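You operate a simulated robot arm through the tools that you are given. There is no shell and no other tool. Be economical: measure what you need, move in short steps, check, and stop when the job is done.

You are at the controls of a simulated two-armed robot. One attempt, no reset.

JOB
Stand the orange cube light on the console table and switch it on.
Fine: it is in the gold-handled drawer; shut that again, and hold the light steady while you press its button; leave the other light in the drawer, off.

It is judged by the outcome, as a careful person would: the job done as asked, and still so three seconds after it is handed in. It fails if anything else is knocked over, pushed out of place, dropped, spilled or broken.

ROBOT AND FRAMES
Two 7-joint arms with two-finger parallel grippers on one trunk, on a base that drives. Base frame: it is fixed to the floor where the robot stands at the start and does not move with it; the origin is under the middle of the robot, x ahead of it, y to its left, z up. Readings come in m, rad, newtons and seconds.
The left shoulder is at the start at [0.06, 0.143, 0.926], the right one opposite. With the tool pointing down near the work surface each hand reaches from about 0.24 to 0.72 m from the robot's upright axis, wherever it stands, measured 20 degrees to its own side. Places, roughly: gold-handled drawer [0.7, 0, 0.7]; top of the console table [0.7, -0.3, 0.8]; orange cube light button [0.7, 0, 0.7]; teal cube light button [0.7, 0.2, 0.7]. Payload 1.57 kg a hand.
Tool frame (each hand has its own): the origin (TCP) lies between the finger pads and is the grasp point; the fingertips stand 0.03 m ahead of it; z points along the fingers, y is the line along which they close. The gripper opens to 0.11 m. The fingers are 0.024 m wide and 0.012 m thick; the gripper's body (0.048 by 0.112 m) begins 0.078 m behind the TCP.
Orientation is that of the tool frame in the base frame, as a unit quaternion [w, x, y, z]. With the fingers straight down and closing along the base's y, the tool's x points along the base's -x, its y along +y and its z along -z.

CONTROLS
- The arms move only by the tool drive_tool. It takes "left_targets", "right_targets" or both (then of equal length, played together; a hand with none holds still); each is one flat list of numbers, 7 for each row, row after row: the shift along the base's x, y, z in units of 150 mm (1.0 is 150 mm), then the turn, a rotation vector about the base's x, y, z in units of 120 degrees (1.0 is 120 degrees), then the finger opening in m, from 0 to 0.11. In form: [tx, ty, tz, rx, ry, rz, jaw, tx, ty, tz, rx, ry, rz, jaw, ...]. A call has 1 to 20 rows; each row is the pose to reach, as a shift and turn from the pose commanded when the call began. A call with a number of a shift or a turn outside -1 to 1 is refused whole. A row lasts 0.2 s, in which the tool goes at most 0.05 m and 0.15 rad; a call with a longer step from one row to the next is refused whole, and so is a gripper value outside its range. A pose out of reach is approached as far as the arm can. The call stops where the force on the tool passes 90 N (or 10 N more than at its start, if that is more) or the arm is blocked; 0.2 s more then pass. The fingers move at their own pace (about 0.045 m/s each) and stop on an object; they squeeze with about 28 N. The grip force told is the motor's: it shows also when the fingers shut on nothing. Time passes only in rows, and 0.2 s behind the last, so rows that repeat a pose let the fingers close. It gives the time, the measured TCP pose, the force on the tool (base axes), the opening and the grip force at its end, in the units of the frame above (readings bear some noise), and new pictures: "views" is both (left out), scene, wrist or none (wrist: the cameras of the hands that moved).
- Cameras (640 x 400 px; columns grow to the right, rows downward): "scene" is now at [0.0383, 0.0112, 1.524]; the picture's right is [0.16, -0.99, 0.00], its down [-0.85, -0.14, -0.51] and it looks along [0.51, 0.08, -0.86] (base axes); focal length 269 px, centre (320, 200). "left" rides on the left gripper at [0.07, -0.016, -0.141] in its tool frame; the picture's right is [0.23, 0.97, 0.00], its down [-0.86, 0.20, -0.48] and it looks along [-0.47, 0.11, 0.88] (tool axes); focal length 222 px, centre (320, 200). "right" rides on the right gripper at [0.07, 0.016, -0.141] in its tool frame; the picture's right is [-0.23, 0.97, 0.00], its down [-0.86, -0.20, -0.48] and it looks along [-0.47, -0.11, 0.88] (tool axes); focal length 222 px, centre (320, 200).
- lift_body(by): slides the trunk up (or, below 0, down) by that many m; the arms and the scene camera ride with it, the base frame stays. It gives what a move gives, with no picture.
- steer(legs): drives the robot by 1 to 6 legs, each [ahead, left, turn to the left] in m, m and rad, along the robot's own axes; the way and the turn of a leg run together, so that a leg with both is an arc; at most 1.5 m and 3.142 rad a leg. The arms and the cameras ride along, it lands a little off, and it stops where it bumps. It gives what a move gives, and a new picture of the scene camera.
- turn_head(pan, tilt): turns the head with the scene camera to pan (to the left, within 1.501 rad either way) and tilt (down, from -0.506 to 1.204), counted from straight ahead of the robot. It gives what a move gives, and a new picture of the scene camera.
- probe_pixels(camera, pixels): for up to 12 pixels [column, row] of the newest picture of that camera ("zoom" is the newest enlarged one), the place [x, y, z] in the base frame of the surface seen there, good to about 0.003 m. It takes no simulated time.
- inspect(camera, box): a new picture of the part [left, top, right, bottom] of that camera's present view, enlarged. It takes no simulated time.
- hand_in(): hands the job in; it is judged then, once.

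Work in short steps. Measure before you move; look again where a grasp or a placing could have gone wrong, and mend it. You have 80 turns and 260 pictures in all, those below and enlarged ones among them. Open the grippers and draw the arms clear of the work before you hand the job in, unless the task says otherwise; then end with one line.

The tools are called after ">>>" by a JSON object that holds its "method" and its "body". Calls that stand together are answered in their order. drive_tool: Moves the arms, as the interface text tells. Its arguments: {"type":"object","properties":{"left_targets":{"type":"array","items":{"type":"number"}},"right_targets":{"type":"array","items":{"type":"number"}},"views":{"type":"string","enum":["both","scene","wrist","none"]}},"required":[]} The other tools are called the same way: lift_body (by) slides the trunk up or down; steer (legs) drives the base; turn_head (pan, tilt) turns the head that bears the scene camera; probe_pixels (camera, pixels) gives the place of the surface under pixels of a picture; inspect (camera, box) takes an enlarged picture of a part of a camera's view; hand_in () hands the job in.

At the start:

```text
time: 0.0
left_tcp_pos: [0.3942, 0.2408, 0.9978]
left_ee_rot: [0.0, 0.0, 1.0, 0.0]
left_ft_force: [-0.3, 0.0, -0.2]
left_finger_gap: 0.1101
left_grip_force: 0.1
right_tcp_pos: [0.4335, -0.1565, 1.0487]
right_ee_rot: [0.0, -0.001, 1.0, 0.001]
right_ft_force: [-0.2, 0.4, 0.6]
right_finger_gap: 0.1098
right_grip_force: 0.0
trunk travel left (down, up): [-0.525, 0.065]
robot x, y, heading: [-0.003, 0.0011, -0.004]
head pan, tilt: [0.164, 1.033]
```

scene: 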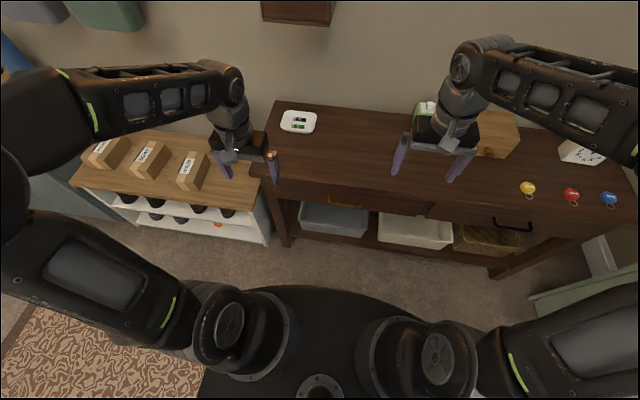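
right: 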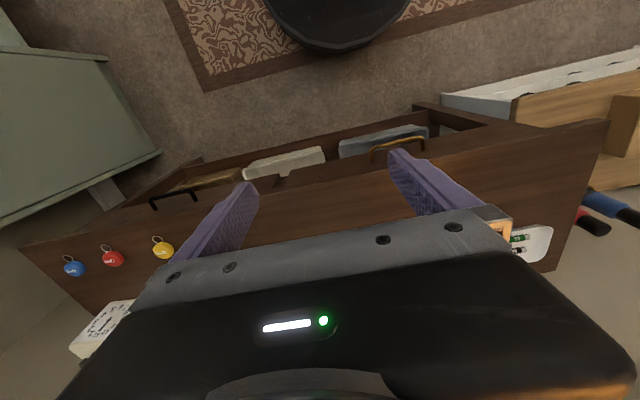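
left: 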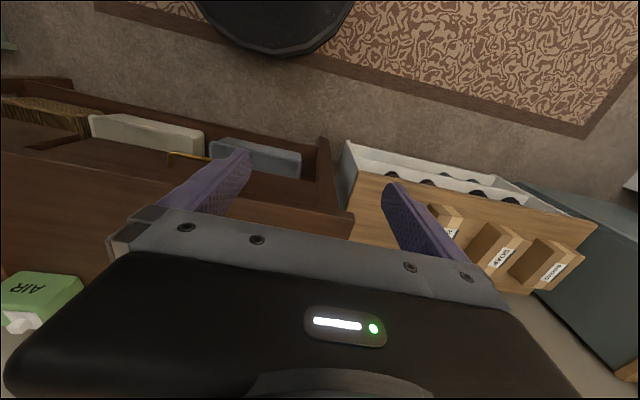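

The console table shows a gold handle near (345,203) and a black one near (512,224). I zoom in and measure.

>>> {"method": "inspect", "body": {"camera": "scene", "box": [250, 80, 450, 260]}}

>>> {"method": "probe_pixels", "body": {"camera": "scene", "pixels": [[345, 205], [328, 195], [362, 206], [300, 170], [350, 180], [400, 150], [430, 200], [275, 190], [300, 122], [528, 188], [280, 105], [512, 225]]}}

```text
2.22 times, centred on (350, 170) of scene
```

zoom: 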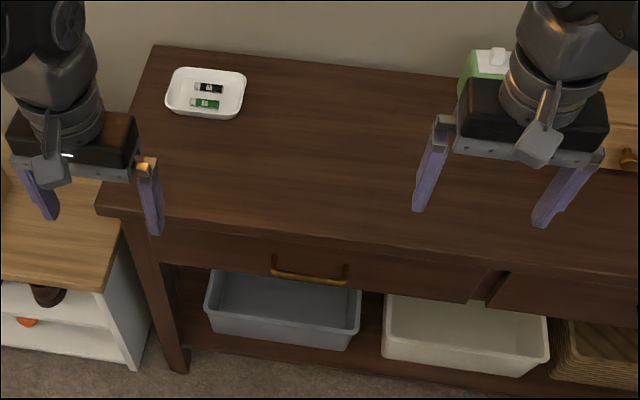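

```text
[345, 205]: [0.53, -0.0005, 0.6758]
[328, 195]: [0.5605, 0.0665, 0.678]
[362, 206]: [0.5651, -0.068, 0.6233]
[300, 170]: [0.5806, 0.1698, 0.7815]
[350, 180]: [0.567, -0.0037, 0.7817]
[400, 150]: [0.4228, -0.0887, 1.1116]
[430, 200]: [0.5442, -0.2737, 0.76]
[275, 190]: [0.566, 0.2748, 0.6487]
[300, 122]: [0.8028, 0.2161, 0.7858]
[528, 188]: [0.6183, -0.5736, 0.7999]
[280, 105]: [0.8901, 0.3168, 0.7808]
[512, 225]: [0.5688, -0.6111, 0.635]
```

I measure the handle bar, the drawer front and the table edge in the zoom.

>>> {"method": "probe_pixels", "body": {"camera": "zoom", "pixels": [[310, 277], [285, 272], [340, 279], [274, 258], [347, 268], [310, 262], [310, 230], [310, 240], [160, 225], [470, 300], [490, 270], [310, 290]]}}

>>> {"method": "inspect", "body": {"camera": "scene", "box": [400, 80, 640, 260]}}

```text
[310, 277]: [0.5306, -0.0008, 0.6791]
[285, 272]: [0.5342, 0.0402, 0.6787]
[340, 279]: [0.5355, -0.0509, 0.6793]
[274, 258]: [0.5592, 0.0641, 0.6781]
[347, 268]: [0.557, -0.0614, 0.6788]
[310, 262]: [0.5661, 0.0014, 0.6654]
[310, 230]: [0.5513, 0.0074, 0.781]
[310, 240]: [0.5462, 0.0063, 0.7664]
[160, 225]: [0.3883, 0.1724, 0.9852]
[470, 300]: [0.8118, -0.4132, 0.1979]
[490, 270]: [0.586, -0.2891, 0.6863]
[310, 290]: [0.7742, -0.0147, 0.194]
```

```text
2.22 times, centred on (520, 170) of scene
```

zoom: 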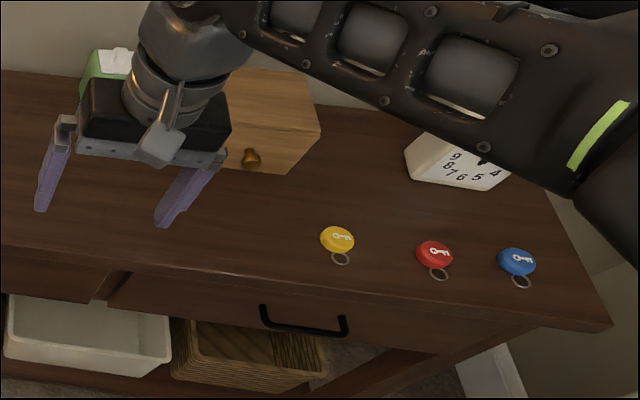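

Handle bar is at x≈0.532, z≈0.676, y −0.05..0.05. I back the robot 0.13 m so the left arm can point forward at it.

>>> {"method": "steer", "body": {"legs": [[-0.13, 0, 0]]}}

```text
time: 1.3
left_tcp_pos: [0.262, 0.2398, 0.9975]
left_ee_rot: [0.0, 0.0, 1.0, 0.0]
left_ft_force: [-0.2, 0.7, -0.7]
left_finger_gap: 0.11
left_grip_force: 0.1
right_tcp_pos: [0.3023, -0.1583, 1.049]
right_ee_rot: [0.0, 0.0, 1.0, 0.0]
right_ft_force: [-0.2, -1.6, 0.2]
right_finger_gap: 0.1099
right_grip_force: 0.0
trunk travel left (down, up): [-0.525, 0.065]
robot x, y, heading: [-0.1301, -0.0011, 0.0]
head pan, tilt: [0.164, 1.033]
```

scene: 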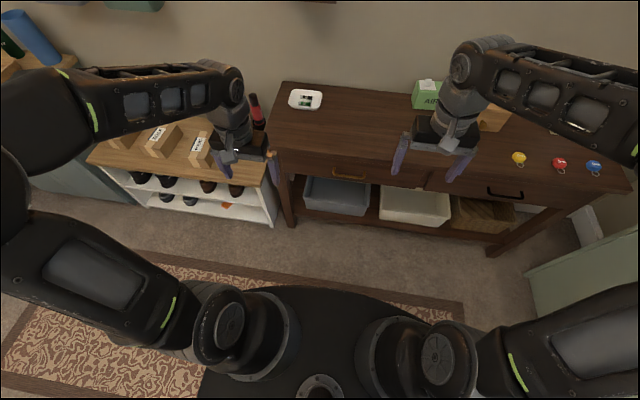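

I turn the left hand so its fingers point forward and close vertically, while lowering it toward the handle.

>>> {"method": "drive_tool", "body": {"left_targets": [0.04, -0.05, -0.06, 0.0385, -0.0385, -0.0385, 0.11, 0.08, -0.1, -0.12, 0.077, -0.077, -0.077, 0.11, 0.12, -0.15, -0.18, 0.1155, -0.1155, -0.1155, 0.11, 0.16, -0.2, -0.24, 0.154, -0.154, -0.154, 0.11, 0.2, -0.25, -0.3, 0.1925, -0.1925, -0.1925, 0.11, 0.24, -0.3, -0.36, 0.231, -0.231, -0.231, 0.11, 0.28, -0.35, -0.42, 0.2695, -0.2695, -0.2695, 0.11, 0.32, -0.4, -0.48, 0.308, -0.308, -0.308, 0.11, 0.36, -0.45, -0.54, 0.3465, -0.3465, -0.3465, 0.11, 0.4, -0.5, -0.6, 0.385, -0.385, -0.385, 0.11, 0.44, -0.55, -0.66, 0.4235, -0.4235, -0.4235, 0.11, 0.48, -0.6, -0.72, 0.462, -0.462, -0.462, 0.11, 0.52, -0.65, -0.78, 0.5005, -0.5005, -0.5005, 0.11, 0.56, -0.7, -0.84, 0.539, -0.539, -0.539, 0.11, 0.6, -0.75, -0.9, 0.5774, -0.5774, -0.5774, 0.11, 0.6, -0.75, -0.9, 0.5774, -0.5774, -0.5774, 0.11]}}

```text
time: 4.7
left_tcp_pos: [0.3551, 0.1268, 0.8611]
left_ee_rot: [0.501, 0.5, 0.499, 0.5]
left_ft_force: [0.5, 0.3, 1.0]
left_finger_gap: 0.1102
left_grip_force: 0.1
left hand out of reach, approached as far as the arm can: row 7, 8, 9, 10, 11, 12, 13
right_tcp_pos: [0.3037, -0.1577, 1.0492]
right_ee_rot: [0.0, 0.0, 1.0, 0.0]
right_ft_force: [-0.8, -0.5, 0.2]
right_finger_gap: 0.1099
right_grip_force: 0.0
trunk travel left (down, up): [-0.525, 0.065]
robot x, y, heading: [-0.132, -0.0017, -0.0]
head pan, tilt: [0.164, 1.033]
```

scene: 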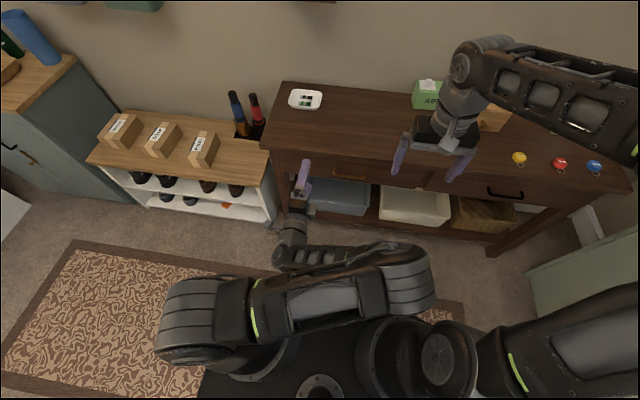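
left: 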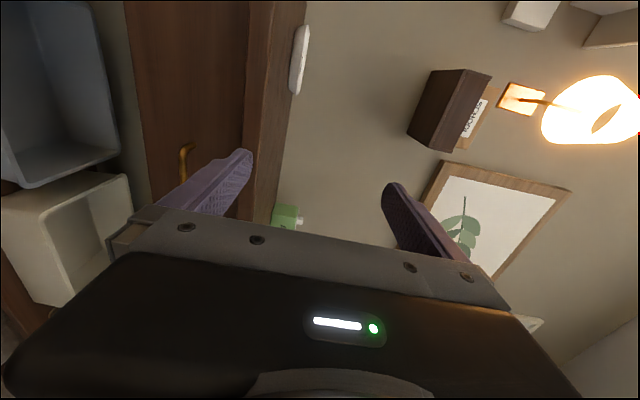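

Reorientation worked. I lower the trunk 0.15 m to keep this comfortable arm shape, then align with the handle.

>>> {"method": "lift_body", "body": {"by": -0.15}}

>>> {"method": "drive_tool", "body": {"left_targets": [0.1, -0.2, -0.05, 0, 0, 0, 0.11, 0.2, -0.4, -0.1, 0, 0, 0, 0.11, 0.3, -0.6, -0.17, 0, 0, 0, 0.11, 0.38, -0.82, -0.22, 0, 0, 0, 0.08, 0.38, -0.82, -0.22, 0, 0, 0, 0.07]}}

```text
time: 6.4
left_tcp_pos: [0.3537, 0.1269, 0.7118]
left_ee_rot: [0.5, 0.5, 0.5, 0.499]
left_ft_force: [0.1, 0.1, 0.0]
left_finger_gap: 0.1099
left_grip_force: 0.0
right_tcp_pos: [0.3039, -0.1584, 0.8998]
right_ee_rot: [0.0, 0.0, 1.0, -0.001]
right_ft_force: [0.1, -0.4, 1.0]
right_finger_gap: 0.11
right_grip_force: 0.1
trunk travel left (down, up): [-0.375, 0.215]
robot x, y, heading: [-0.1332, -0.0029, -0.003]
head pan, tilt: [0.164, 1.033]
```

```text
time: 7.6
left_tcp_pos: [0.4114, 0.0042, 0.679]
left_ee_rot: [0.499, 0.5, 0.5, 0.5]
left_ft_force: [-0.1, 0.5, 0.3]
left_finger_gap: 0.0697
left_grip_force: 0.0
right_tcp_pos: [0.3031, -0.1573, 0.8989]
right_ee_rot: [0.0, 0.0, 1.0, -0.001]
right_ft_force: [0.4, 0.1, 0.1]
right_finger_gap: 0.1099
right_grip_force: 0.0
trunk travel left (down, up): [-0.375, 0.215]
robot x, y, heading: [-0.1318, -0.0057, 0.001]
head pan, tilt: [0.164, 1.033]
```

scene: 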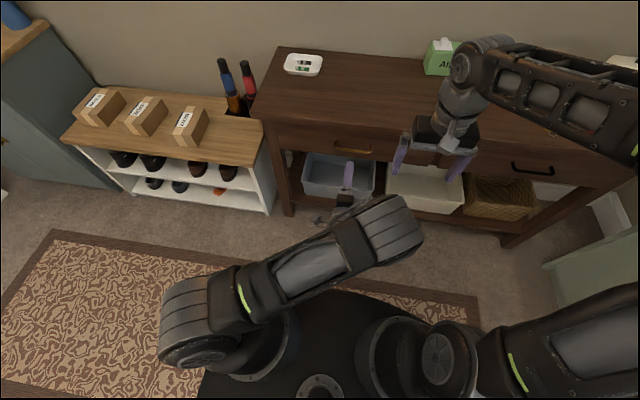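
left: 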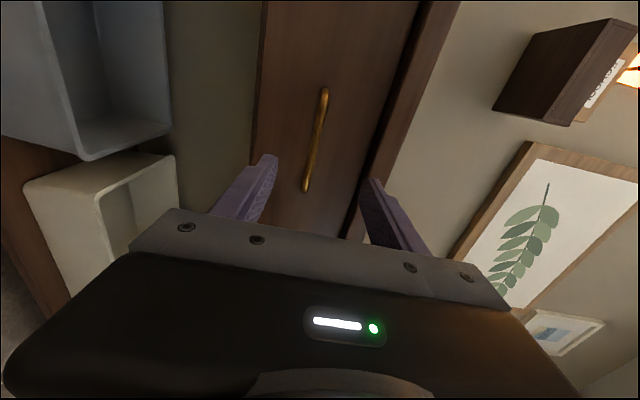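

The handle sits between the fingers; I advance 0.11 m and close on it.

>>> {"method": "drive_tool", "body": {"left_targets": [0.2, 0, 0, 0, 0, 0, 0.07, 0.4, 0, -0.01, 0, 0, 0, 0.07, 0.6, 0, -0.02, 0, 0, 0, 0.07, 0.74, 0, -0.02, 0, 0, 0, 0.07, 0.74, 0, -0.02, 0, 0, 0, 0.0, 0.74, 0, -0.02, 0, 0, 0, 0.0, 0.74, 0, -0.02, 0, 0, 0, 0.0, 0.74, 0, -0.02, 0, 0, 0, 0.0, 0.74, 0, -0.02, 0, 0, 0, 0.0]}}

```text
time: 9.6
left_tcp_pos: [0.5211, 0.0045, 0.6723]
left_ee_rot: [0.498, 0.502, 0.501, 0.499]
left_ft_force: [-1.1, -1.1, -19.1]
left_finger_gap: 0.0107
left_grip_force: 27.4
right_tcp_pos: [0.3054, -0.1572, 0.8986]
right_ee_rot: [-0.001, 0.001, 1.0, 0.0]
right_ft_force: [0.5, -0.1, 0.1]
right_finger_gap: 0.1099
right_grip_force: 0.1
trunk travel left (down, up): [-0.375, 0.215]
robot x, y, heading: [-0.1301, 0.001, -0.002]
head pan, tilt: [0.164, 1.033]
```

scene: 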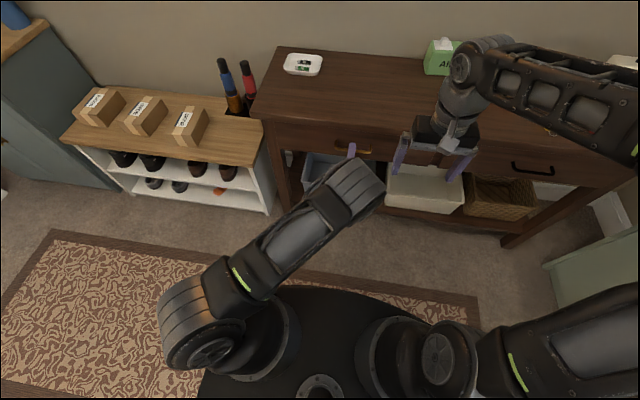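
left: 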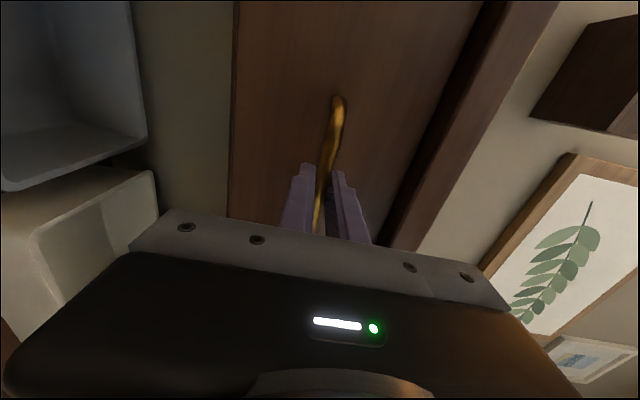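

Gripped (gap 0.011 m, 27 N). I pull the drawer slowly with the arm first, 0.1 m.

>>> {"method": "drive_tool", "body": {"left_targets": [-0.1, 0, 0, 0, 0, 0, 0.0, -0.2, 0, 0, 0, 0, 0, 0.0, -0.3, 0, 0, 0, 0, 0, 0.0, -0.4, 0, 0, 0, 0, 0, 0.0, -0.5, 0, 0, 0, 0, 0, 0.0, -0.6, 0, 0, 0, 0, 0, 0.0, -0.7, 0, 0, 0, 0, 0, 0.0], "views": "scene"}}

```text
time: 11.2
left_tcp_pos: [0.4177, 0.0032, 0.672]
left_ee_rot: [0.497, 0.502, 0.503, 0.498]
left_ft_force: [-1.1, -0.8, -32.8]
left_finger_gap: 0.0104
left_grip_force: 28.6
right_tcp_pos: [0.305, -0.1571, 0.8989]
right_ee_rot: [-0.001, -0.001, 1.0, 0.0]
right_ft_force: [-0.5, -0.6, 0.2]
right_finger_gap: 0.1099
right_grip_force: 0.2
trunk travel left (down, up): [-0.375, 0.215]
robot x, y, heading: [-0.1318, -0.0024, -0.001]
head pan, tilt: [0.164, 1.033]
```

scene: 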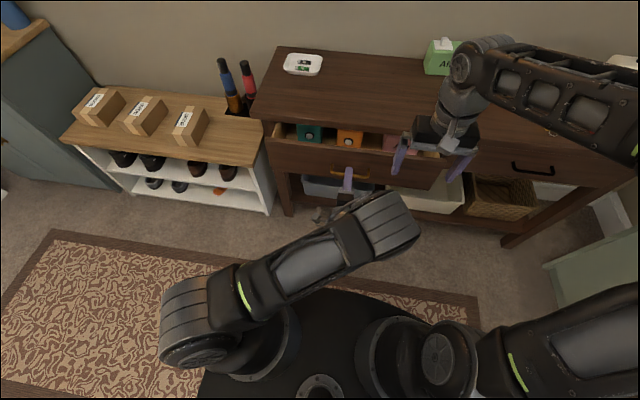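

The drawer opens and shows teal (310,132), orange (349,138) and something pink. I pull 0.1 m more.

>>> {"method": "drive_tool", "body": {"left_targets": [-0.1, 0, 0.02, 0, 0, 0, 0.0, -0.2, 0, 0.02, 0, 0, 0, 0.0, -0.3, 0, 0.02, 0, 0, 0, 0.0, -0.4, 0, 0.02, 0, 0, 0, 0.0, -0.5, 0, 0.02, 0, 0, 0, 0.0, -0.6, 0, 0.02, 0, 0, 0, 0.0, -0.7, 0, 0.02, 0, 0, 0, 0.0], "views": "scene"}}

>>> {"method": "inspect", "body": {"camera": "scene", "box": [250, 80, 450, 220]}}

```text
time: 12.7
left_tcp_pos: [0.3478, 0.0066, 0.6783]
left_ee_rot: [0.497, 0.496, 0.508, 0.499]
left_ft_force: [-0.8, -12.1, -69.0]
left_finger_gap: 0.021
left_grip_force: 34.5
right_tcp_pos: [0.305, -0.1608, 0.8965]
right_ee_rot: [-0.002, 0.002, 1.0, 0.001]
right_ft_force: [-0.6, 0.4, 0.1]
right_finger_gap: 0.1101
right_grip_force: 0.0
trunk travel left (down, up): [-0.375, 0.215]
robot x, y, heading: [-0.1297, -0.0008, -0.0]
head pan, tilt: [0.164, 1.033]
stopped in row 7 (left hand): the force on the tool passed its limit (the readings are from after the stop); the commanded pose is now the measured one
```

scene: 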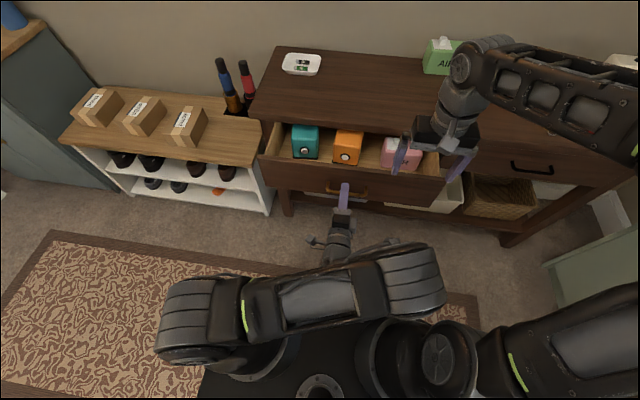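

```text
2.86 times, centred on (350, 150) of scene
```

zoom: 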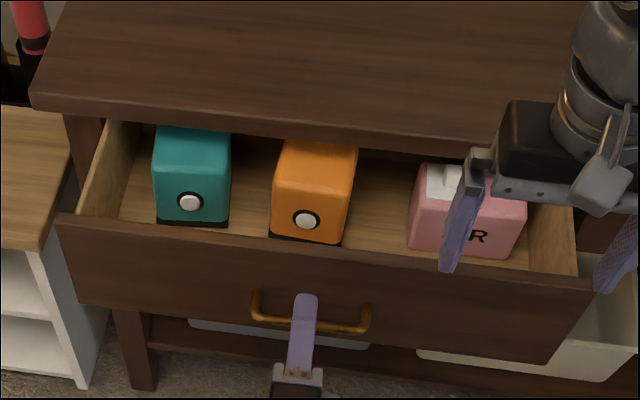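

The pull stopped with the grip slipping (gap 0.021 m), perhaps at the drawer's end stop. I measure the drawer and the cube.

>>> {"method": "probe_pixels", "body": {"camera": "zoom", "pixels": [[305, 220], [320, 155], [290, 155], [350, 155], [345, 178], [280, 178], [310, 205], [340, 240], [400, 265], [345, 325], [190, 202], [310, 335]]}}

>>> {"method": "inspect", "body": {"camera": "left", "box": [150, 0, 510, 260]}}

```text
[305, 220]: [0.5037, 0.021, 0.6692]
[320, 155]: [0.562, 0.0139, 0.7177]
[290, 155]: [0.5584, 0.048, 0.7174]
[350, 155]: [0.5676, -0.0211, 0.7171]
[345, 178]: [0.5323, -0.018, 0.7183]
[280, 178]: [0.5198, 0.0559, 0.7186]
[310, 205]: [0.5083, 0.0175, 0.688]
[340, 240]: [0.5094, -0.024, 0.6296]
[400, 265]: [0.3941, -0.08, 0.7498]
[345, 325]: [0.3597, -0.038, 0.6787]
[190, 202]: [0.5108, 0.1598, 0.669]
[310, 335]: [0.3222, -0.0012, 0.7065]
```

```text
1.54 times, centred on (330, 130) of left
```

zoom: 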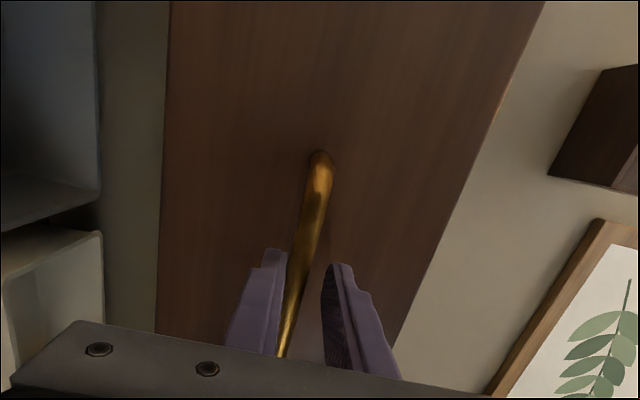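

The drawer is 0.17 m open; the cube spans x≈0.508–0.585 and its back is still under the top, so I regrip deeper and try a bit more pull to see whether this is the end stop.

>>> {"method": "drive_tool", "body": {"left_targets": [0, 0, 0, 0, 0, 0, 0.05, 0, 0, 0, 0, 0, 0, 0.05, 0.03, -0.03, -0.01, 0, 0, 0, 0.05, 0.06, -0.04, -0.02, 0, 0, 0, 0.05, 0.06, -0.04, -0.02, 0, 0, 0, 0.0, 0.06, -0.04, -0.02, 0, 0, 0, 0.0, 0.06, -0.04, -0.02, 0, 0, 0, 0.0, 0.06, -0.04, -0.02, 0, 0, 0, 0.0], "views": "none"}}

>>> {"method": "inspect", "body": {"camera": "left", "box": [150, 0, 510, 260]}}

```text
time: 14.5
left_tcp_pos: [0.3544, 0.0033, 0.6737]
left_ee_rot: [0.497, 0.496, 0.508, 0.5]
left_ft_force: [0.5, -1.3, -55.7]
left_finger_gap: 0.0135
left_grip_force: 27.7
right_tcp_pos: [0.3053, -0.1598, 0.8968]
right_ee_rot: [-0.002, 0.003, 1.0, 0.0]
right_ft_force: [-0.2, -0.8, -0.2]
right_finger_gap: 0.1099
right_grip_force: 0.1
trunk travel left (down, up): [-0.375, 0.215]
robot x, y, heading: [-0.1324, -0.0017, -0.002]
head pan, tilt: [0.164, 1.033]
```

```text
1.54 times, centred on (330, 130) of left
```

zoom: 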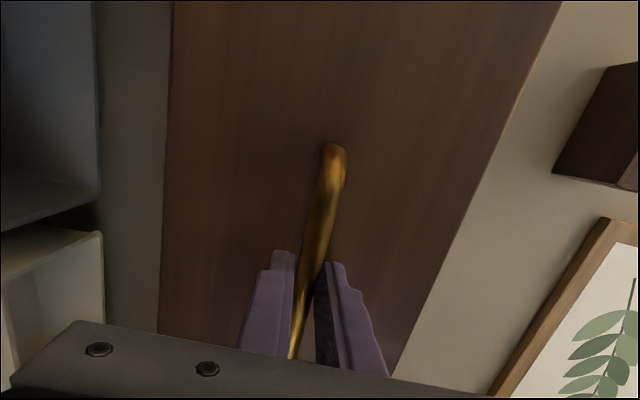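

The z force says the hand sits a few mm high; I lower it 4 mm and pull again.

>>> {"method": "drive_tool", "body": {"left_targets": [0, 0, -0.04, 0, 0, 0, 0.0, 0, 0, -0.04, 0, 0, 0, 0.0, -0.1, 0, -0.04, 0, 0, 0, 0.0, -0.2, 0, -0.04, 0, 0, 0, 0.0, -0.3, 0, -0.04, 0, 0, 0, 0.0, -0.4, 0, -0.04, 0, 0, 0, 0.0], "views": "scene"}}

>>> {"method": "inspect", "body": {"camera": "scene", "box": [250, 80, 450, 220]}}

>>> {"method": "probe_pixels", "body": {"camera": "zoom", "pixels": [[305, 220], [400, 265], [345, 325]]}}

```text
time: 15.6
left_tcp_pos: [0.35, 0.0061, 0.6778]
left_ee_rot: [0.501, 0.483, 0.508, 0.508]
left_ft_force: [-1.3, -11.8, -70.7]
left_finger_gap: 0.0221
left_grip_force: 35.6
right_tcp_pos: [0.3051, -0.162, 0.8968]
right_ee_rot: [-0.002, 0.004, 1.0, 0.0]
right_ft_force: [-0.6, -0.3, 0.1]
right_finger_gap: 0.11
right_grip_force: 0.1
trunk travel left (down, up): [-0.375, 0.215]
robot x, y, heading: [-0.1299, -0.0019, -0.009]
head pan, tilt: [0.164, 1.033]
stopped in row 5 (left hand): the force on the tool passed its limit (the readings are from after the stop); the commanded pose is now the measured one
```

scene: 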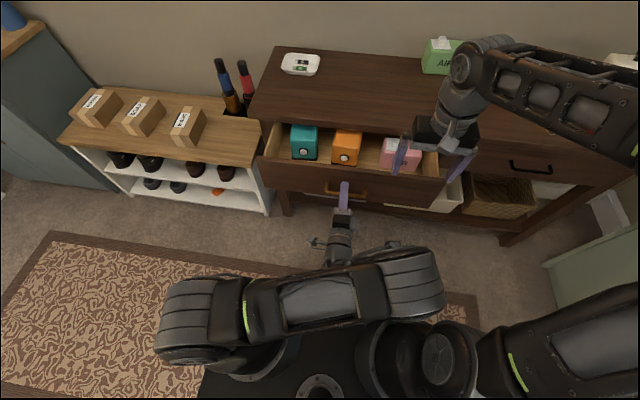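

```text
2.86 times, centred on (350, 150) of scene
```

zoom: 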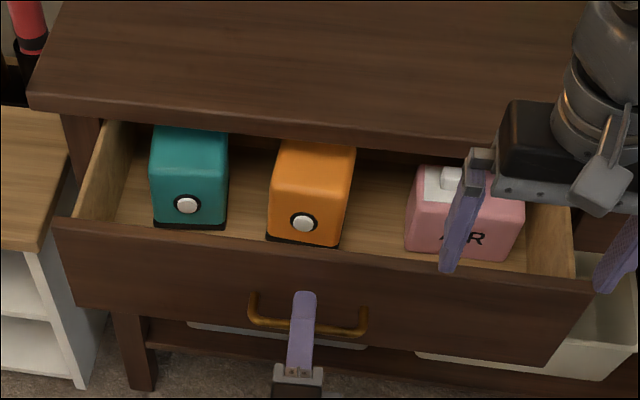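

```text
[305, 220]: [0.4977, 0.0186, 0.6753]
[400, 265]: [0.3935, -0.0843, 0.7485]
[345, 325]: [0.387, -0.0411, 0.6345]
```

The drawer ends at 0.17 m open (end stop). I let go of the handle, draw the left hand back and to the left, out of the right arm's way.

>>> {"method": "drive_tool", "body": {"left_targets": [0, 0, 0, 0, 0, 0, 0.06, 0, 0, -0.02, 0, 0, 0, 0.06, -0.1, 0, -0.02, 0, 0, 0, 0.06, -0.3, 0, -0.02, 0, 0, 0, 0.06, -0.45, 0.1, 0, 0, 0, 0, 0.06, -0.5, 0.3, 0.1, 0, 0, 0, 0.06, -0.5, 0.5, 0.2, 0, 0, 0, 0.03, -0.5, 0.7, 0.3, 0, 0, 0, 0, -0.5, 0.9, 0.3, 0, 0, 0, 0, -0.5, 1.0, 0.3, 0, 0, 0, 0], "views": "scene"}}

>>> {"method": "lift_body", "body": {"by": 0.15}}

>>> {"method": "turn_head", "body": {"pan": 0.0, "tilt": 0.9}}

```text
time: 16.7
left_tcp_pos: [0.3526, 0.0234, 0.7182]
left_ee_rot: [0.525, 0.429, 0.493, 0.545]
left_ft_force: [-2.6, -9.0, -51.5]
left_finger_gap: 0.106
left_grip_force: 26.5
right_tcp_pos: [0.3032, -0.1633, 0.8982]
right_ee_rot: [0.0, 0.004, 1.0, 0.0]
right_ft_force: [-0.5, -0.4, 0.4]
right_finger_gap: 0.1101
right_grip_force: 0.1
trunk travel left (down, up): [-0.375, 0.215]
robot x, y, heading: [-0.1278, -0.0032, -0.009]
head pan, tilt: [0.164, 1.033]
stopped in row 5 (left hand): the force on the tool passed its limit (the readings are from after the stop); the commanded pose is now the measured one
```

scene: 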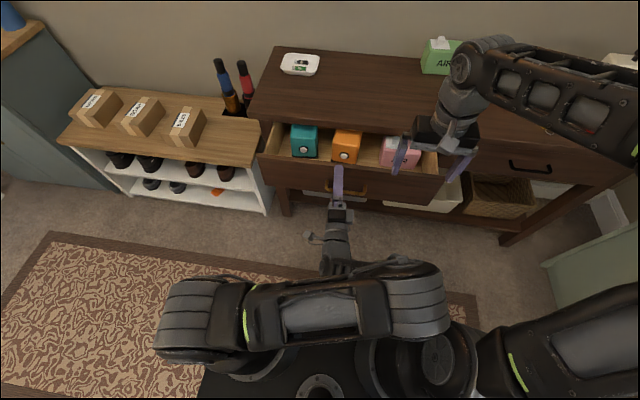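

```text
time: 17.1
left_tcp_pos: [0.3544, 0.0241, 0.7196]
left_ee_rot: [0.516, 0.438, 0.503, 0.537]
left_ft_force: [-1.4, -2.3, -51.9]
left_finger_gap: 0.106
left_grip_force: 25.3
right_tcp_pos: [0.3035, -0.1644, 0.9082]
right_ee_rot: [-0.002, 0.006, 1.0, 0.0]
right_ft_force: [1.0, 0.1, -0.5]
right_finger_gap: 0.11
right_grip_force: 0.0
trunk travel left (down, up): [-0.384, 0.206]
robot x, y, heading: [-0.1304, -0.0019, -0.009]
head pan, tilt: [0.164, 1.033]
stopped: the force on the tool passed its limit (the readings are from after the stop); the commanded pose is now the measured one
```

```text
time: 17.8
left_tcp_pos: [0.3543, 0.0232, 0.7204]
left_ee_rot: [0.516, 0.438, 0.503, 0.537]
left_ft_force: [-1.3, -6.2, -52.9]
left_finger_gap: 0.1065
left_grip_force: 26.2
right_tcp_pos: [0.3045, -0.164, 0.9061]
right_ee_rot: [-0.002, 0.005, 1.0, 0.002]
right_ft_force: [-0.2, -1.3, 0.3]
right_finger_gap: 0.1099
right_grip_force: 0.1
trunk travel left (down, up): [-0.384, 0.206]
robot x, y, heading: [-0.1315, -0.0023, -0.009]
head pan, tilt: [0.0, 0.901]
```

scene: 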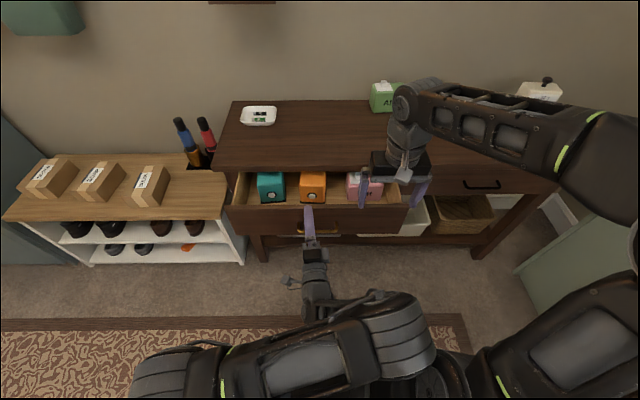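

The left hand is being forced (gap 0.106 though 0.06 commanded); I look closely at how the fingers sit on the handle.

>>> {"method": "inspect", "body": {"camera": "left", "box": [0, 0, 640, 400]}}

>>> {"method": "inspect", "body": {"camera": "scene", "box": [200, 180, 480, 400]}}

>>> {"method": "probe_pixels", "body": {"camera": "scene", "pixels": [[312, 240], [308, 212], [400, 320], [415, 350], [315, 275], [300, 233], [335, 233], [312, 225]]}}

```text
1.00 times, centred on (320, 200) of left
```

zoom: 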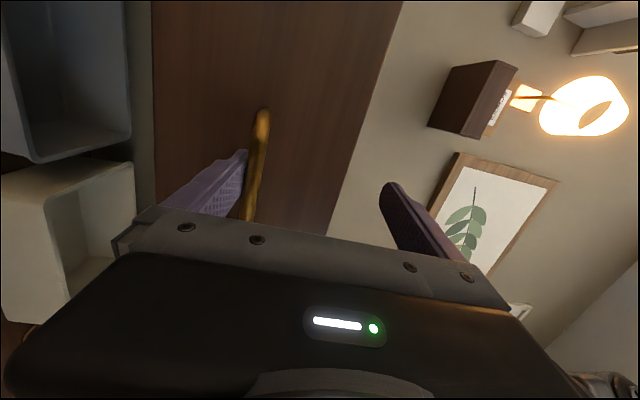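

```text
1.82 times, centred on (340, 290) of scene
```

zoom: 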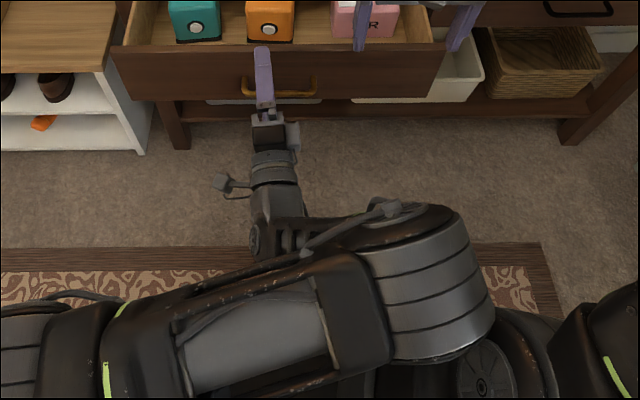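

```text
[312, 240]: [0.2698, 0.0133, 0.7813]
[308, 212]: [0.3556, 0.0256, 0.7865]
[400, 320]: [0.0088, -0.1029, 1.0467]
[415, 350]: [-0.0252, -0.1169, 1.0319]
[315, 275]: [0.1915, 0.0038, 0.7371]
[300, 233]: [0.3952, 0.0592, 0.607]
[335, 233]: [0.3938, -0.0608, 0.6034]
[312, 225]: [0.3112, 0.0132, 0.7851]
```

The lower finger presses up under the handle, because the left elbow at (430,310) was jammed against the robot's own body. I lower the hand to unload it.

>>> {"method": "drive_tool", "body": {"left_targets": [0, -0.05, -0.1, 0, 0, 0, 0.106, 0, -0.1, -0.2, 0, 0, 0, 0.106, 0, -0.1, -0.3, 0, 0, 0, 0.106], "views": "wrist"}}

```text
time: 18.6
left_tcp_pos: [0.3568, 0.0086, 0.6874]
left_ee_rot: [0.526, 0.421, 0.501, 0.543]
left_ft_force: [0.3, -0.6, 0.4]
left_finger_gap: 0.1058
left_grip_force: 0.1
right_tcp_pos: [0.3019, -0.1653, 0.9089]
right_ee_rot: [-0.002, 0.004, 1.0, 0.0]
right_ft_force: [0.9, 0.3, 0.2]
right_finger_gap: 0.11
right_grip_force: 0.0
trunk travel left (down, up): [-0.384, 0.206]
robot x, y, heading: [-0.1301, 0.0011, -0.007]
head pan, tilt: [0.0, 0.901]
```

left: 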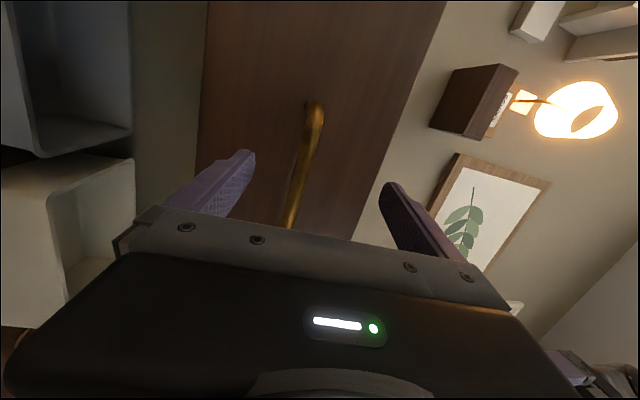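

Unloaded now. I drive back 0.13 m so the arm has room, then will regrip and test by pulling with the base.

>>> {"method": "steer", "body": {"legs": [[-0.13, 0, 0.008]]}}

```text
time: 19.9
left_tcp_pos: [0.2265, 0.0125, 0.6882]
left_ee_rot: [0.523, 0.419, 0.504, 0.545]
left_ft_force: [-1.1, -0.2, -0.8]
left_finger_gap: 0.1061
left_grip_force: 0.1
right_tcp_pos: [0.1706, -0.159, 0.9089]
right_ee_rot: [0.0, 0.002, 1.0, 0.0]
right_ft_force: [-0.4, -0.9, -0.4]
right_finger_gap: 0.1102
right_grip_force: 0.0
trunk travel left (down, up): [-0.384, 0.206]
robot x, y, heading: [-0.2606, -0.0035, 0.002]
head pan, tilt: [0.0, 0.901]
```

scene: 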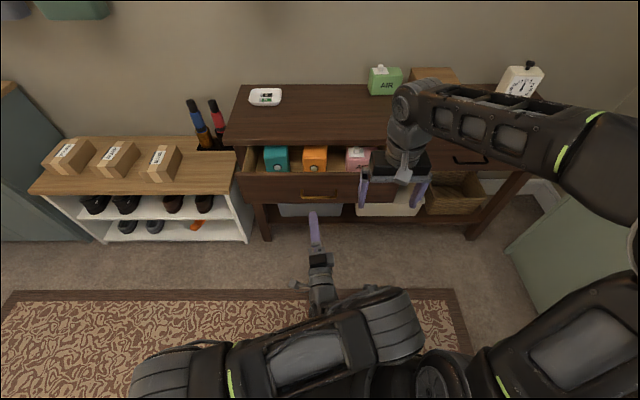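

I straighten the hand, move forward onto the handle at [0.36, 0, 0.672], and grip.

>>> {"method": "drive_tool", "body": {"left_targets": [0, -0.04, -0.05, 0.015, 0.035, -0.025, 0.1, 0, -0.08, -0.11, 0.03, 0.069, -0.051, 0.07, 0.2, -0.08, -0.11, 0.03, 0.069, -0.051, 0.07, 0.4, -0.08, -0.11, 0.03, 0.069, -0.051, 0.06, 0.6, -0.08, -0.11, 0.03, 0.069, -0.051, 0.06, 0.8, -0.08, -0.11, 0.03, 0.069, -0.051, 0.06, 0.86, -0.08, -0.11, 0.03, 0.069, -0.051, 0.06, 0.86, -0.08, -0.11, 0.03, 0.069, -0.051, 0.0, 0.86, -0.08, -0.11, 0.03, 0.069, -0.051, 0.0, 0.86, -0.08, -0.11, 0.03, 0.069, -0.051, 0.0, 0.86, -0.08, -0.11, 0.03, 0.069, -0.051, 0.0], "views": "wrist"}}

```text
time: 22.3
left_tcp_pos: [0.3545, 0.0013, 0.6709]
left_ee_rot: [0.501, 0.5, 0.499, 0.501]
left_ft_force: [1.1, 0.4, 9.7]
left_finger_gap: 0.0109
left_grip_force: 22.9
right_tcp_pos: [0.1718, -0.1599, 0.9091]
right_ee_rot: [0.001, 0.002, 1.0, -0.001]
right_ft_force: [-0.7, -0.1, -0.8]
right_finger_gap: 0.11
right_grip_force: 0.0
trunk travel left (down, up): [-0.384, 0.206]
robot x, y, heading: [-0.264, -0.0021, 0.003]
head pan, tilt: [0.0, 0.901]
```

left: 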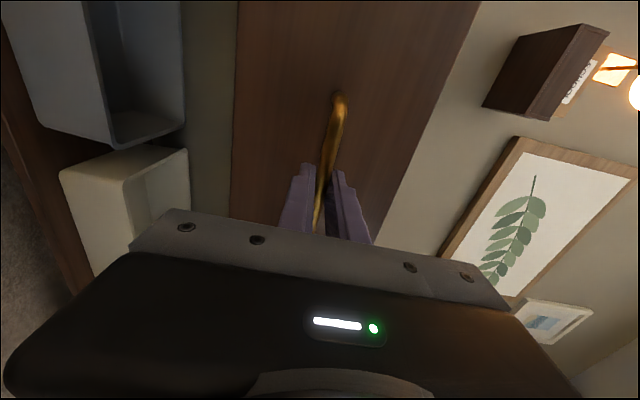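

Good clean grip. I pull gently by 0.06 m with the arm, which now has room.

>>> {"method": "drive_tool", "body": {"left_targets": [-0.07, 0, 0, 0, 0, 0, 0.0, -0.14, 0, 0, 0, 0, 0, 0.0, -0.21, 0, 0, 0, 0, 0, 0.0, -0.28, 0, 0, 0, 0, 0, 0.0, -0.35, 0, 0, 0, 0, 0, 0.0, -0.42, 0, 0, 0, 0, 0, 0.0], "views": "scene"}}

```text
time: 23.7
left_tcp_pos: [0.2907, 0.0019, 0.6713]
left_ee_rot: [0.5, 0.5, 0.499, 0.501]
left_ft_force: [-0.5, -3.3, 18.9]
left_finger_gap: 0.0109
left_grip_force: 29.0
right_tcp_pos: [0.1712, -0.1608, 0.9089]
right_ee_rot: [0.001, 0.001, 1.0, 0.0]
right_ft_force: [0.5, 0.5, -1.3]
right_finger_gap: 0.11
right_grip_force: 0.1
trunk travel left (down, up): [-0.384, 0.206]
robot x, y, heading: [-0.261, 0.0018, -0.007]
head pan, tilt: [0.0, 0.901]
```

scene: 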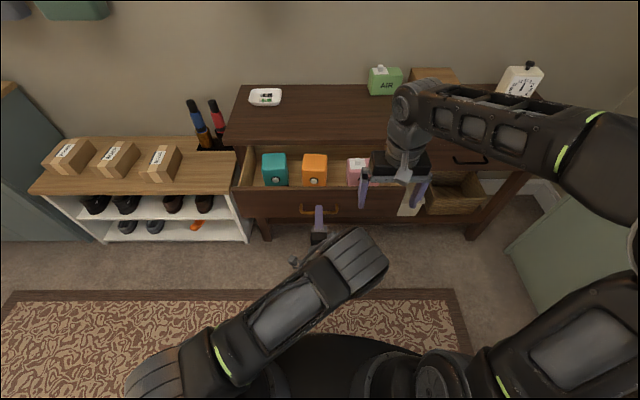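

The drawer came out further (0.234 m); the cube is now fully clear of the table top. I let go, back off and swing the left hand to the left and up.

>>> {"method": "drive_tool", "body": {"left_targets": [0, 0, 0, 0, 0, 0, 0.06, 0, 0, 0, 0, 0, 0, 0.06, -0.1, 0, 0, 0, 0, 0, 0.06, -0.25, 0, 0, 0, 0, 0, 0.06, -0.3, 0.2, 0.1, 0, 0, 0, 0.06, -0.3, 0.5, 0.35, 0, 0, 0, 0.06, -0.3, 0.75, 0.6, 0, 0, 0, 0.03, -0.3, 1, 0.85, 0, 0, 0, 0, -0.3, 1, 1, 0, 0, 0, 0], "views": "scene"}}

```text
refused: row 6 steps farther than a row can; nothing moved
```

>>> {"method": "drive_tool", "body": {"left_targets": [0, 0, 0, 0, 0, 0, 0.06, 0, 0, 0, 0, 0, 0, 0.06, -0.1, 0, 0, 0, 0, 0, 0.06, -0.25, 0, 0, 0, 0, 0, 0.06, -0.3, 0.15, 0.1, 0, 0, 0, 0.06, -0.3, 0.35, 0.3, 0, 0, 0, 0.06, -0.3, 0.55, 0.5, 0, 0, 0, 0.03, -0.3, 0.75, 0.7, 0, 0, 0, 0, -0.3, 0.95, 0.9, 0, 0, 0, 0, -0.3, 1, 1, 0, 0, 0, 0], "views": "scene"}}

```text
time: 25.9
left_tcp_pos: [0.2594, 0.1481, 0.8134]
left_ee_rot: [0.5, 0.499, 0.5, 0.501]
left_ft_force: [0.1, -0.2, 0.5]
left_finger_gap: 0.0002
left_grip_force: 13.7
left hand out of reach, approached as far as the arm can: row 9, 10
right_tcp_pos: [0.1709, -0.1602, 0.9087]
right_ee_rot: [0.0, 0.001, 1.0, 0.0]
right_ft_force: [-0.3, 0.4, 0.4]
right_finger_gap: 0.1101
right_grip_force: 0.1
trunk travel left (down, up): [-0.384, 0.206]
robot x, y, heading: [-0.2621, -0.0019, 0.002]
head pan, tilt: [0.0, 0.901]
```

scene: 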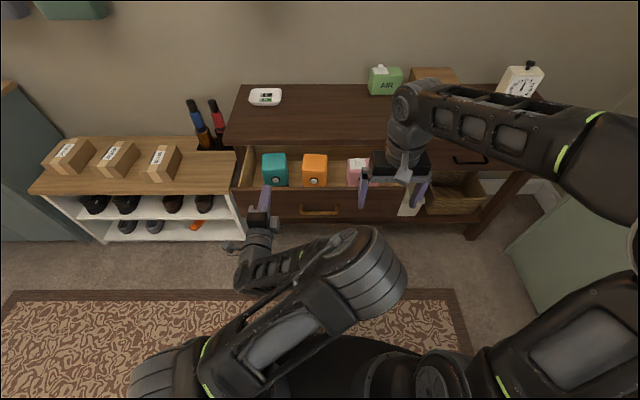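

The left elbow still sits mid-robot; I return the left hand to its tucked, fingers-down pose at the left side so the right arm has room.

>>> {"method": "drive_tool", "body": {"left_targets": [-0.05, 0.05, 0.06, -0.0385, 0.0385, 0.0385, 0, -0.1, 0.1, 0.12, -0.077, 0.077, 0.077, 0, -0.15, 0.15, 0.18, -0.1155, 0.1155, 0.1155, 0, -0.2, 0.2, 0.24, -0.154, 0.154, 0.154, 0, -0.25, 0.25, 0.3, -0.1925, 0.1925, 0.1925, 0, -0.3, 0.3, 0.36, -0.231, 0.231, 0.231, 0, -0.35, 0.35, 0.42, -0.2695, 0.2695, 0.2695, 0, -0.4, 0.4, 0.48, -0.308, 0.308, 0.308, 0, -0.45, 0.45, 0.54, -0.3465, 0.3465, 0.3465, 0, -0.5, 0.5, 0.6, -0.385, 0.385, 0.385, 0, -0.55, 0.55, 0.66, -0.4235, 0.4235, 0.4235, 0, -0.6, 0.6, 0.72, -0.462, 0.462, 0.462, 0, -0.65, 0.65, 0.78, -0.5005, 0.5005, 0.5005, 0, -0.7, 0.7, 0.84, -0.539, 0.539, 0.539, 0, -0.75, 0.75, 0.9, -0.5774, 0.5774, 0.5774, 0, -0.75, 0.75, 0.9, -0.5774, 0.5774, 0.5774, 0], "views": "scene"}}

```text
time: 29.3
left_tcp_pos: [0.1472, 0.26, 0.9497]
left_ee_rot: [-0.001, -0.001, 1.0, -0.001]
left_ft_force: [0.3, 0.2, 0.1]
left_finger_gap: 0.0
left_grip_force: 21.5
left hand out of reach, approached as far as the arm can: row 1, 2, 3, 4, 5, 6
right_tcp_pos: [0.1704, -0.1599, 0.9086]
right_ee_rot: [0.0, 0.001, 1.0, -0.001]
right_ft_force: [-0.2, 0.0, 0.6]
right_finger_gap: 0.1098
right_grip_force: 0.1
trunk travel left (down, up): [-0.384, 0.206]
robot x, y, heading: [-0.2614, -0.0018, -0.009]
head pan, tilt: [0.0, 0.901]
```

scene: 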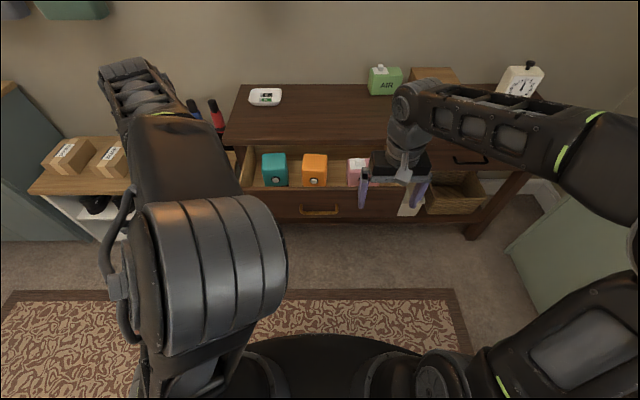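

Left arm is tucked. I raise the trunk and drive forward/left so the cube comes in front of the right arm.

>>> {"method": "lift_body", "body": {"by": 0.12}}

>>> {"method": "steer", "body": {"legs": [[0.16, 0.12, 0.0]]}}

>>> {"method": "inspect", "body": {"camera": "scene", "box": [220, 100, 500, 280]}}

```text
time: 30.8
left_tcp_pos: [0.1476, 0.2616, 1.0689]
left_ee_rot: [-0.001, 0.001, 1.0, -0.001]
left_ft_force: [-0.1, 0.3, -1.2]
left_finger_gap: 0.0
left_grip_force: 21.2
right_tcp_pos: [0.1719, -0.1599, 1.0281]
right_ee_rot: [0.0, 0.0, 1.0, 0.0]
right_ft_force: [0.2, -0.6, 0.5]
right_finger_gap: 0.1099
right_grip_force: 0.1
trunk travel left (down, up): [-0.504, 0.086]
robot x, y, heading: [-0.2622, -0.0036, -0.004]
head pan, tilt: [0.0, 0.901]
```

```text
time: 32.4
left_tcp_pos: [0.3089, 0.3816, 1.0679]
left_ee_rot: [0.0, 0.001, 1.0, -0.001]
left_ft_force: [-0.7, -0.4, 0.0]
left_finger_gap: 0.0003
left_grip_force: 21.5
right_tcp_pos: [0.3339, -0.0398, 1.0287]
right_ee_rot: [0.0, 0.001, 1.0, -0.001]
right_ft_force: [0.1, 0.4, -0.7]
right_finger_gap: 0.11
right_grip_force: 0.0
trunk travel left (down, up): [-0.504, 0.086]
robot x, y, heading: [-0.0986, 0.116, -0.006]
head pan, tilt: [0.0, 0.901]
```

scene: 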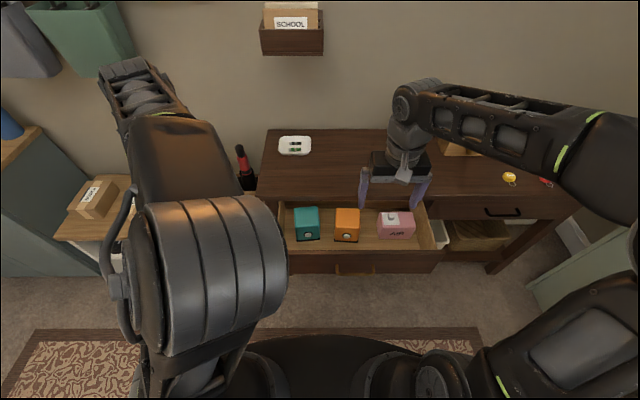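

```text
2.22 times, centred on (360, 190) of scene
```

zoom: 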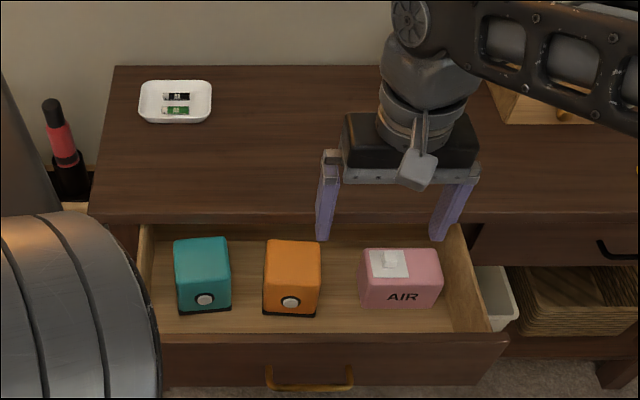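

>>> {"method": "probe_pixels", "body": {"camera": "zoom", "pixels": [[271, 248], [315, 250], [268, 280], [316, 282], [290, 302], [293, 265], [293, 244], [267, 265], [320, 265], [245, 300], [292, 335], [340, 300]]}}

```text
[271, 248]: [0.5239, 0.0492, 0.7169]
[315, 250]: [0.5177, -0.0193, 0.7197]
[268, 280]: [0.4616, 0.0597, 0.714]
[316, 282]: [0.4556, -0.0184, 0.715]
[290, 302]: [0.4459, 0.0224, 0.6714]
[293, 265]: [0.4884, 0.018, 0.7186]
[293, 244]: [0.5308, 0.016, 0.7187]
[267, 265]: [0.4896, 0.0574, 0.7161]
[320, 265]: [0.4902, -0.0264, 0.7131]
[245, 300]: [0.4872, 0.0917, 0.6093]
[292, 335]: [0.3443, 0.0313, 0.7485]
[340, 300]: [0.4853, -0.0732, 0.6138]
```

Cube measured: x 0.448–0.533, y −0.026–0.058, top z 0.718, button facing me at [0.446, 0.022, 0.671]. I bring the right hand above it.

>>> {"method": "drive_tool", "body": {"right_targets": [0.2, 0.08, -0.2, 0, 0, 0, 0.11, 0.4, 0.16, -0.4, 0, 0, 0, 0.11, 0.6, 0.24, -0.6, 0, 0, 0, 0.11, 0.8, 0.31, -0.8, 0, 0, 0, 0.11, 1, 0.38, -0.95, 0, 0, 0, 0.11, 1, 0.38, -0.95, 0, 0, 0, 0.11]}}

```text
time: 33.8
left_tcp_pos: [0.3075, 0.3805, 1.0688]
left_ee_rot: [0.0, 0.001, 1.0, -0.001]
left_ft_force: [0.5, 0.3, -0.4]
left_finger_gap: 0.0
left_grip_force: 21.3
right_tcp_pos: [0.4828, 0.0158, 0.8867]
right_ee_rot: [0.001, 0.001, 1.0, -0.001]
right_ft_force: [0.6, 0.5, 0.2]
right_finger_gap: 0.1098
right_grip_force: 0.1
trunk travel left (down, up): [-0.504, 0.086]
robot x, y, heading: [-0.1008, 0.1179, -0.002]
head pan, tilt: [0.0, 0.901]
```

scene: 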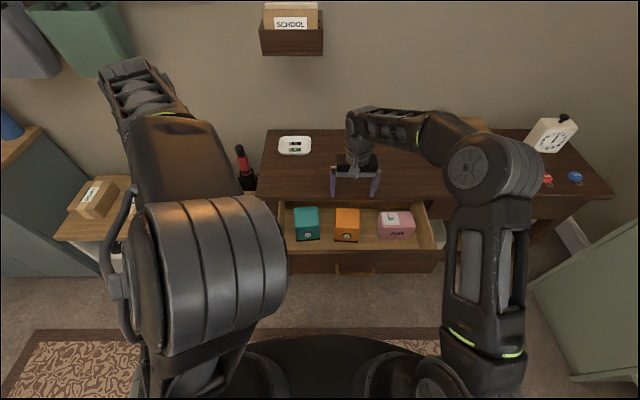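
right: 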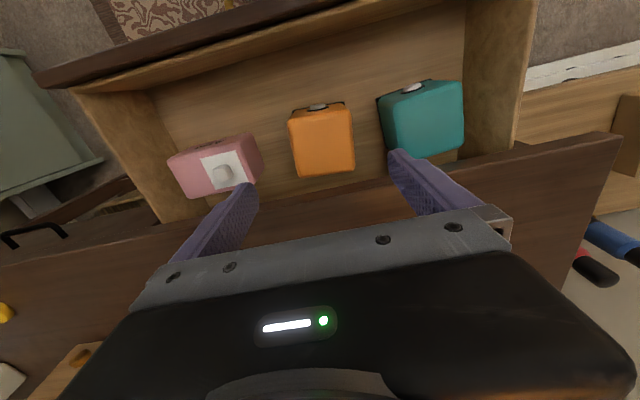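

Aligned. I descend in two parts; first to z≈0.76, just above the cube's top.

>>> {"method": "drive_tool", "body": {"right_targets": [0.02, 0.01, -0.2, 0, 0, 0, 0.11, 0.03, 0.01, -0.4, 0, 0, 0, 0.11, 0.03, 0.01, -0.6, 0, 0, 0, 0.11, 0.03, 0.01, -0.8, 0, 0, 0, 0.11, 0.03, 0.01, -0.8, 0, 0, 0, 0.11]}}

>>> {"method": "inspect", "body": {"camera": "scene", "box": [270, 140, 450, 280]}}

```text
time: 35.0
left_tcp_pos: [0.3086, 0.3788, 1.0706]
left_ee_rot: [0.0, 0.001, 1.0, -0.001]
left_ft_force: [-0.6, -0.2, 0.4]
left_finger_gap: 0.0
left_grip_force: 21.3
right_tcp_pos: [0.4865, 0.0178, 0.7668]
right_ee_rot: [0.001, 0.001, 1.0, 0.0]
right_ft_force: [0.2, 0.9, 0.1]
right_finger_gap: 0.1098
right_grip_force: 0.1
trunk travel left (down, up): [-0.504, 0.086]
robot x, y, heading: [-0.1005, 0.1162, -0.0]
head pan, tilt: [0.0, 0.901]
```

scene: 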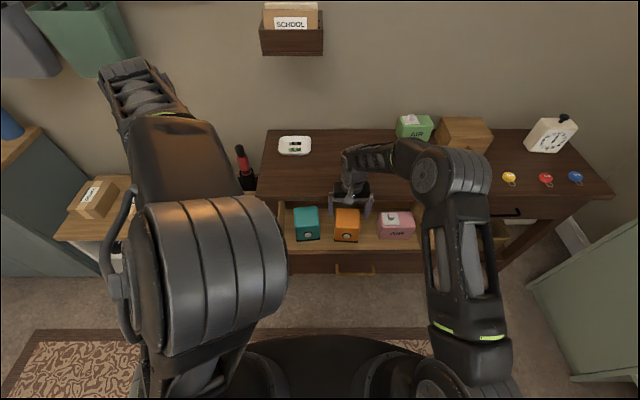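
right: 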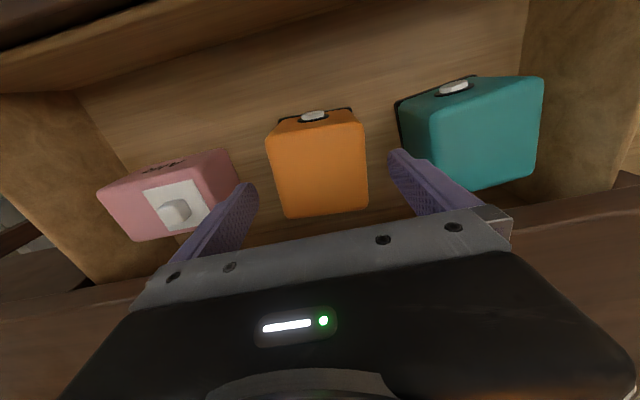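

```text
2.86 times, centred on (360, 210) of scene
```

zoom: 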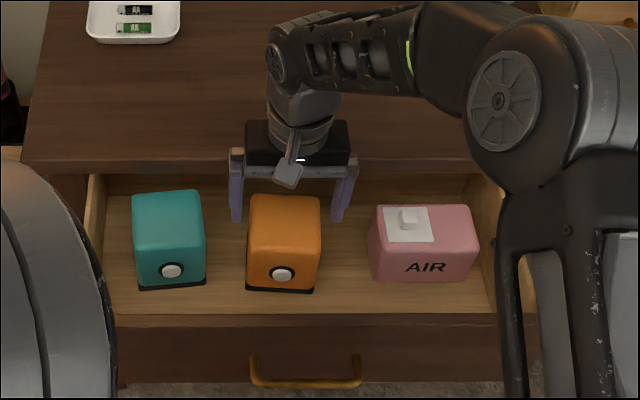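

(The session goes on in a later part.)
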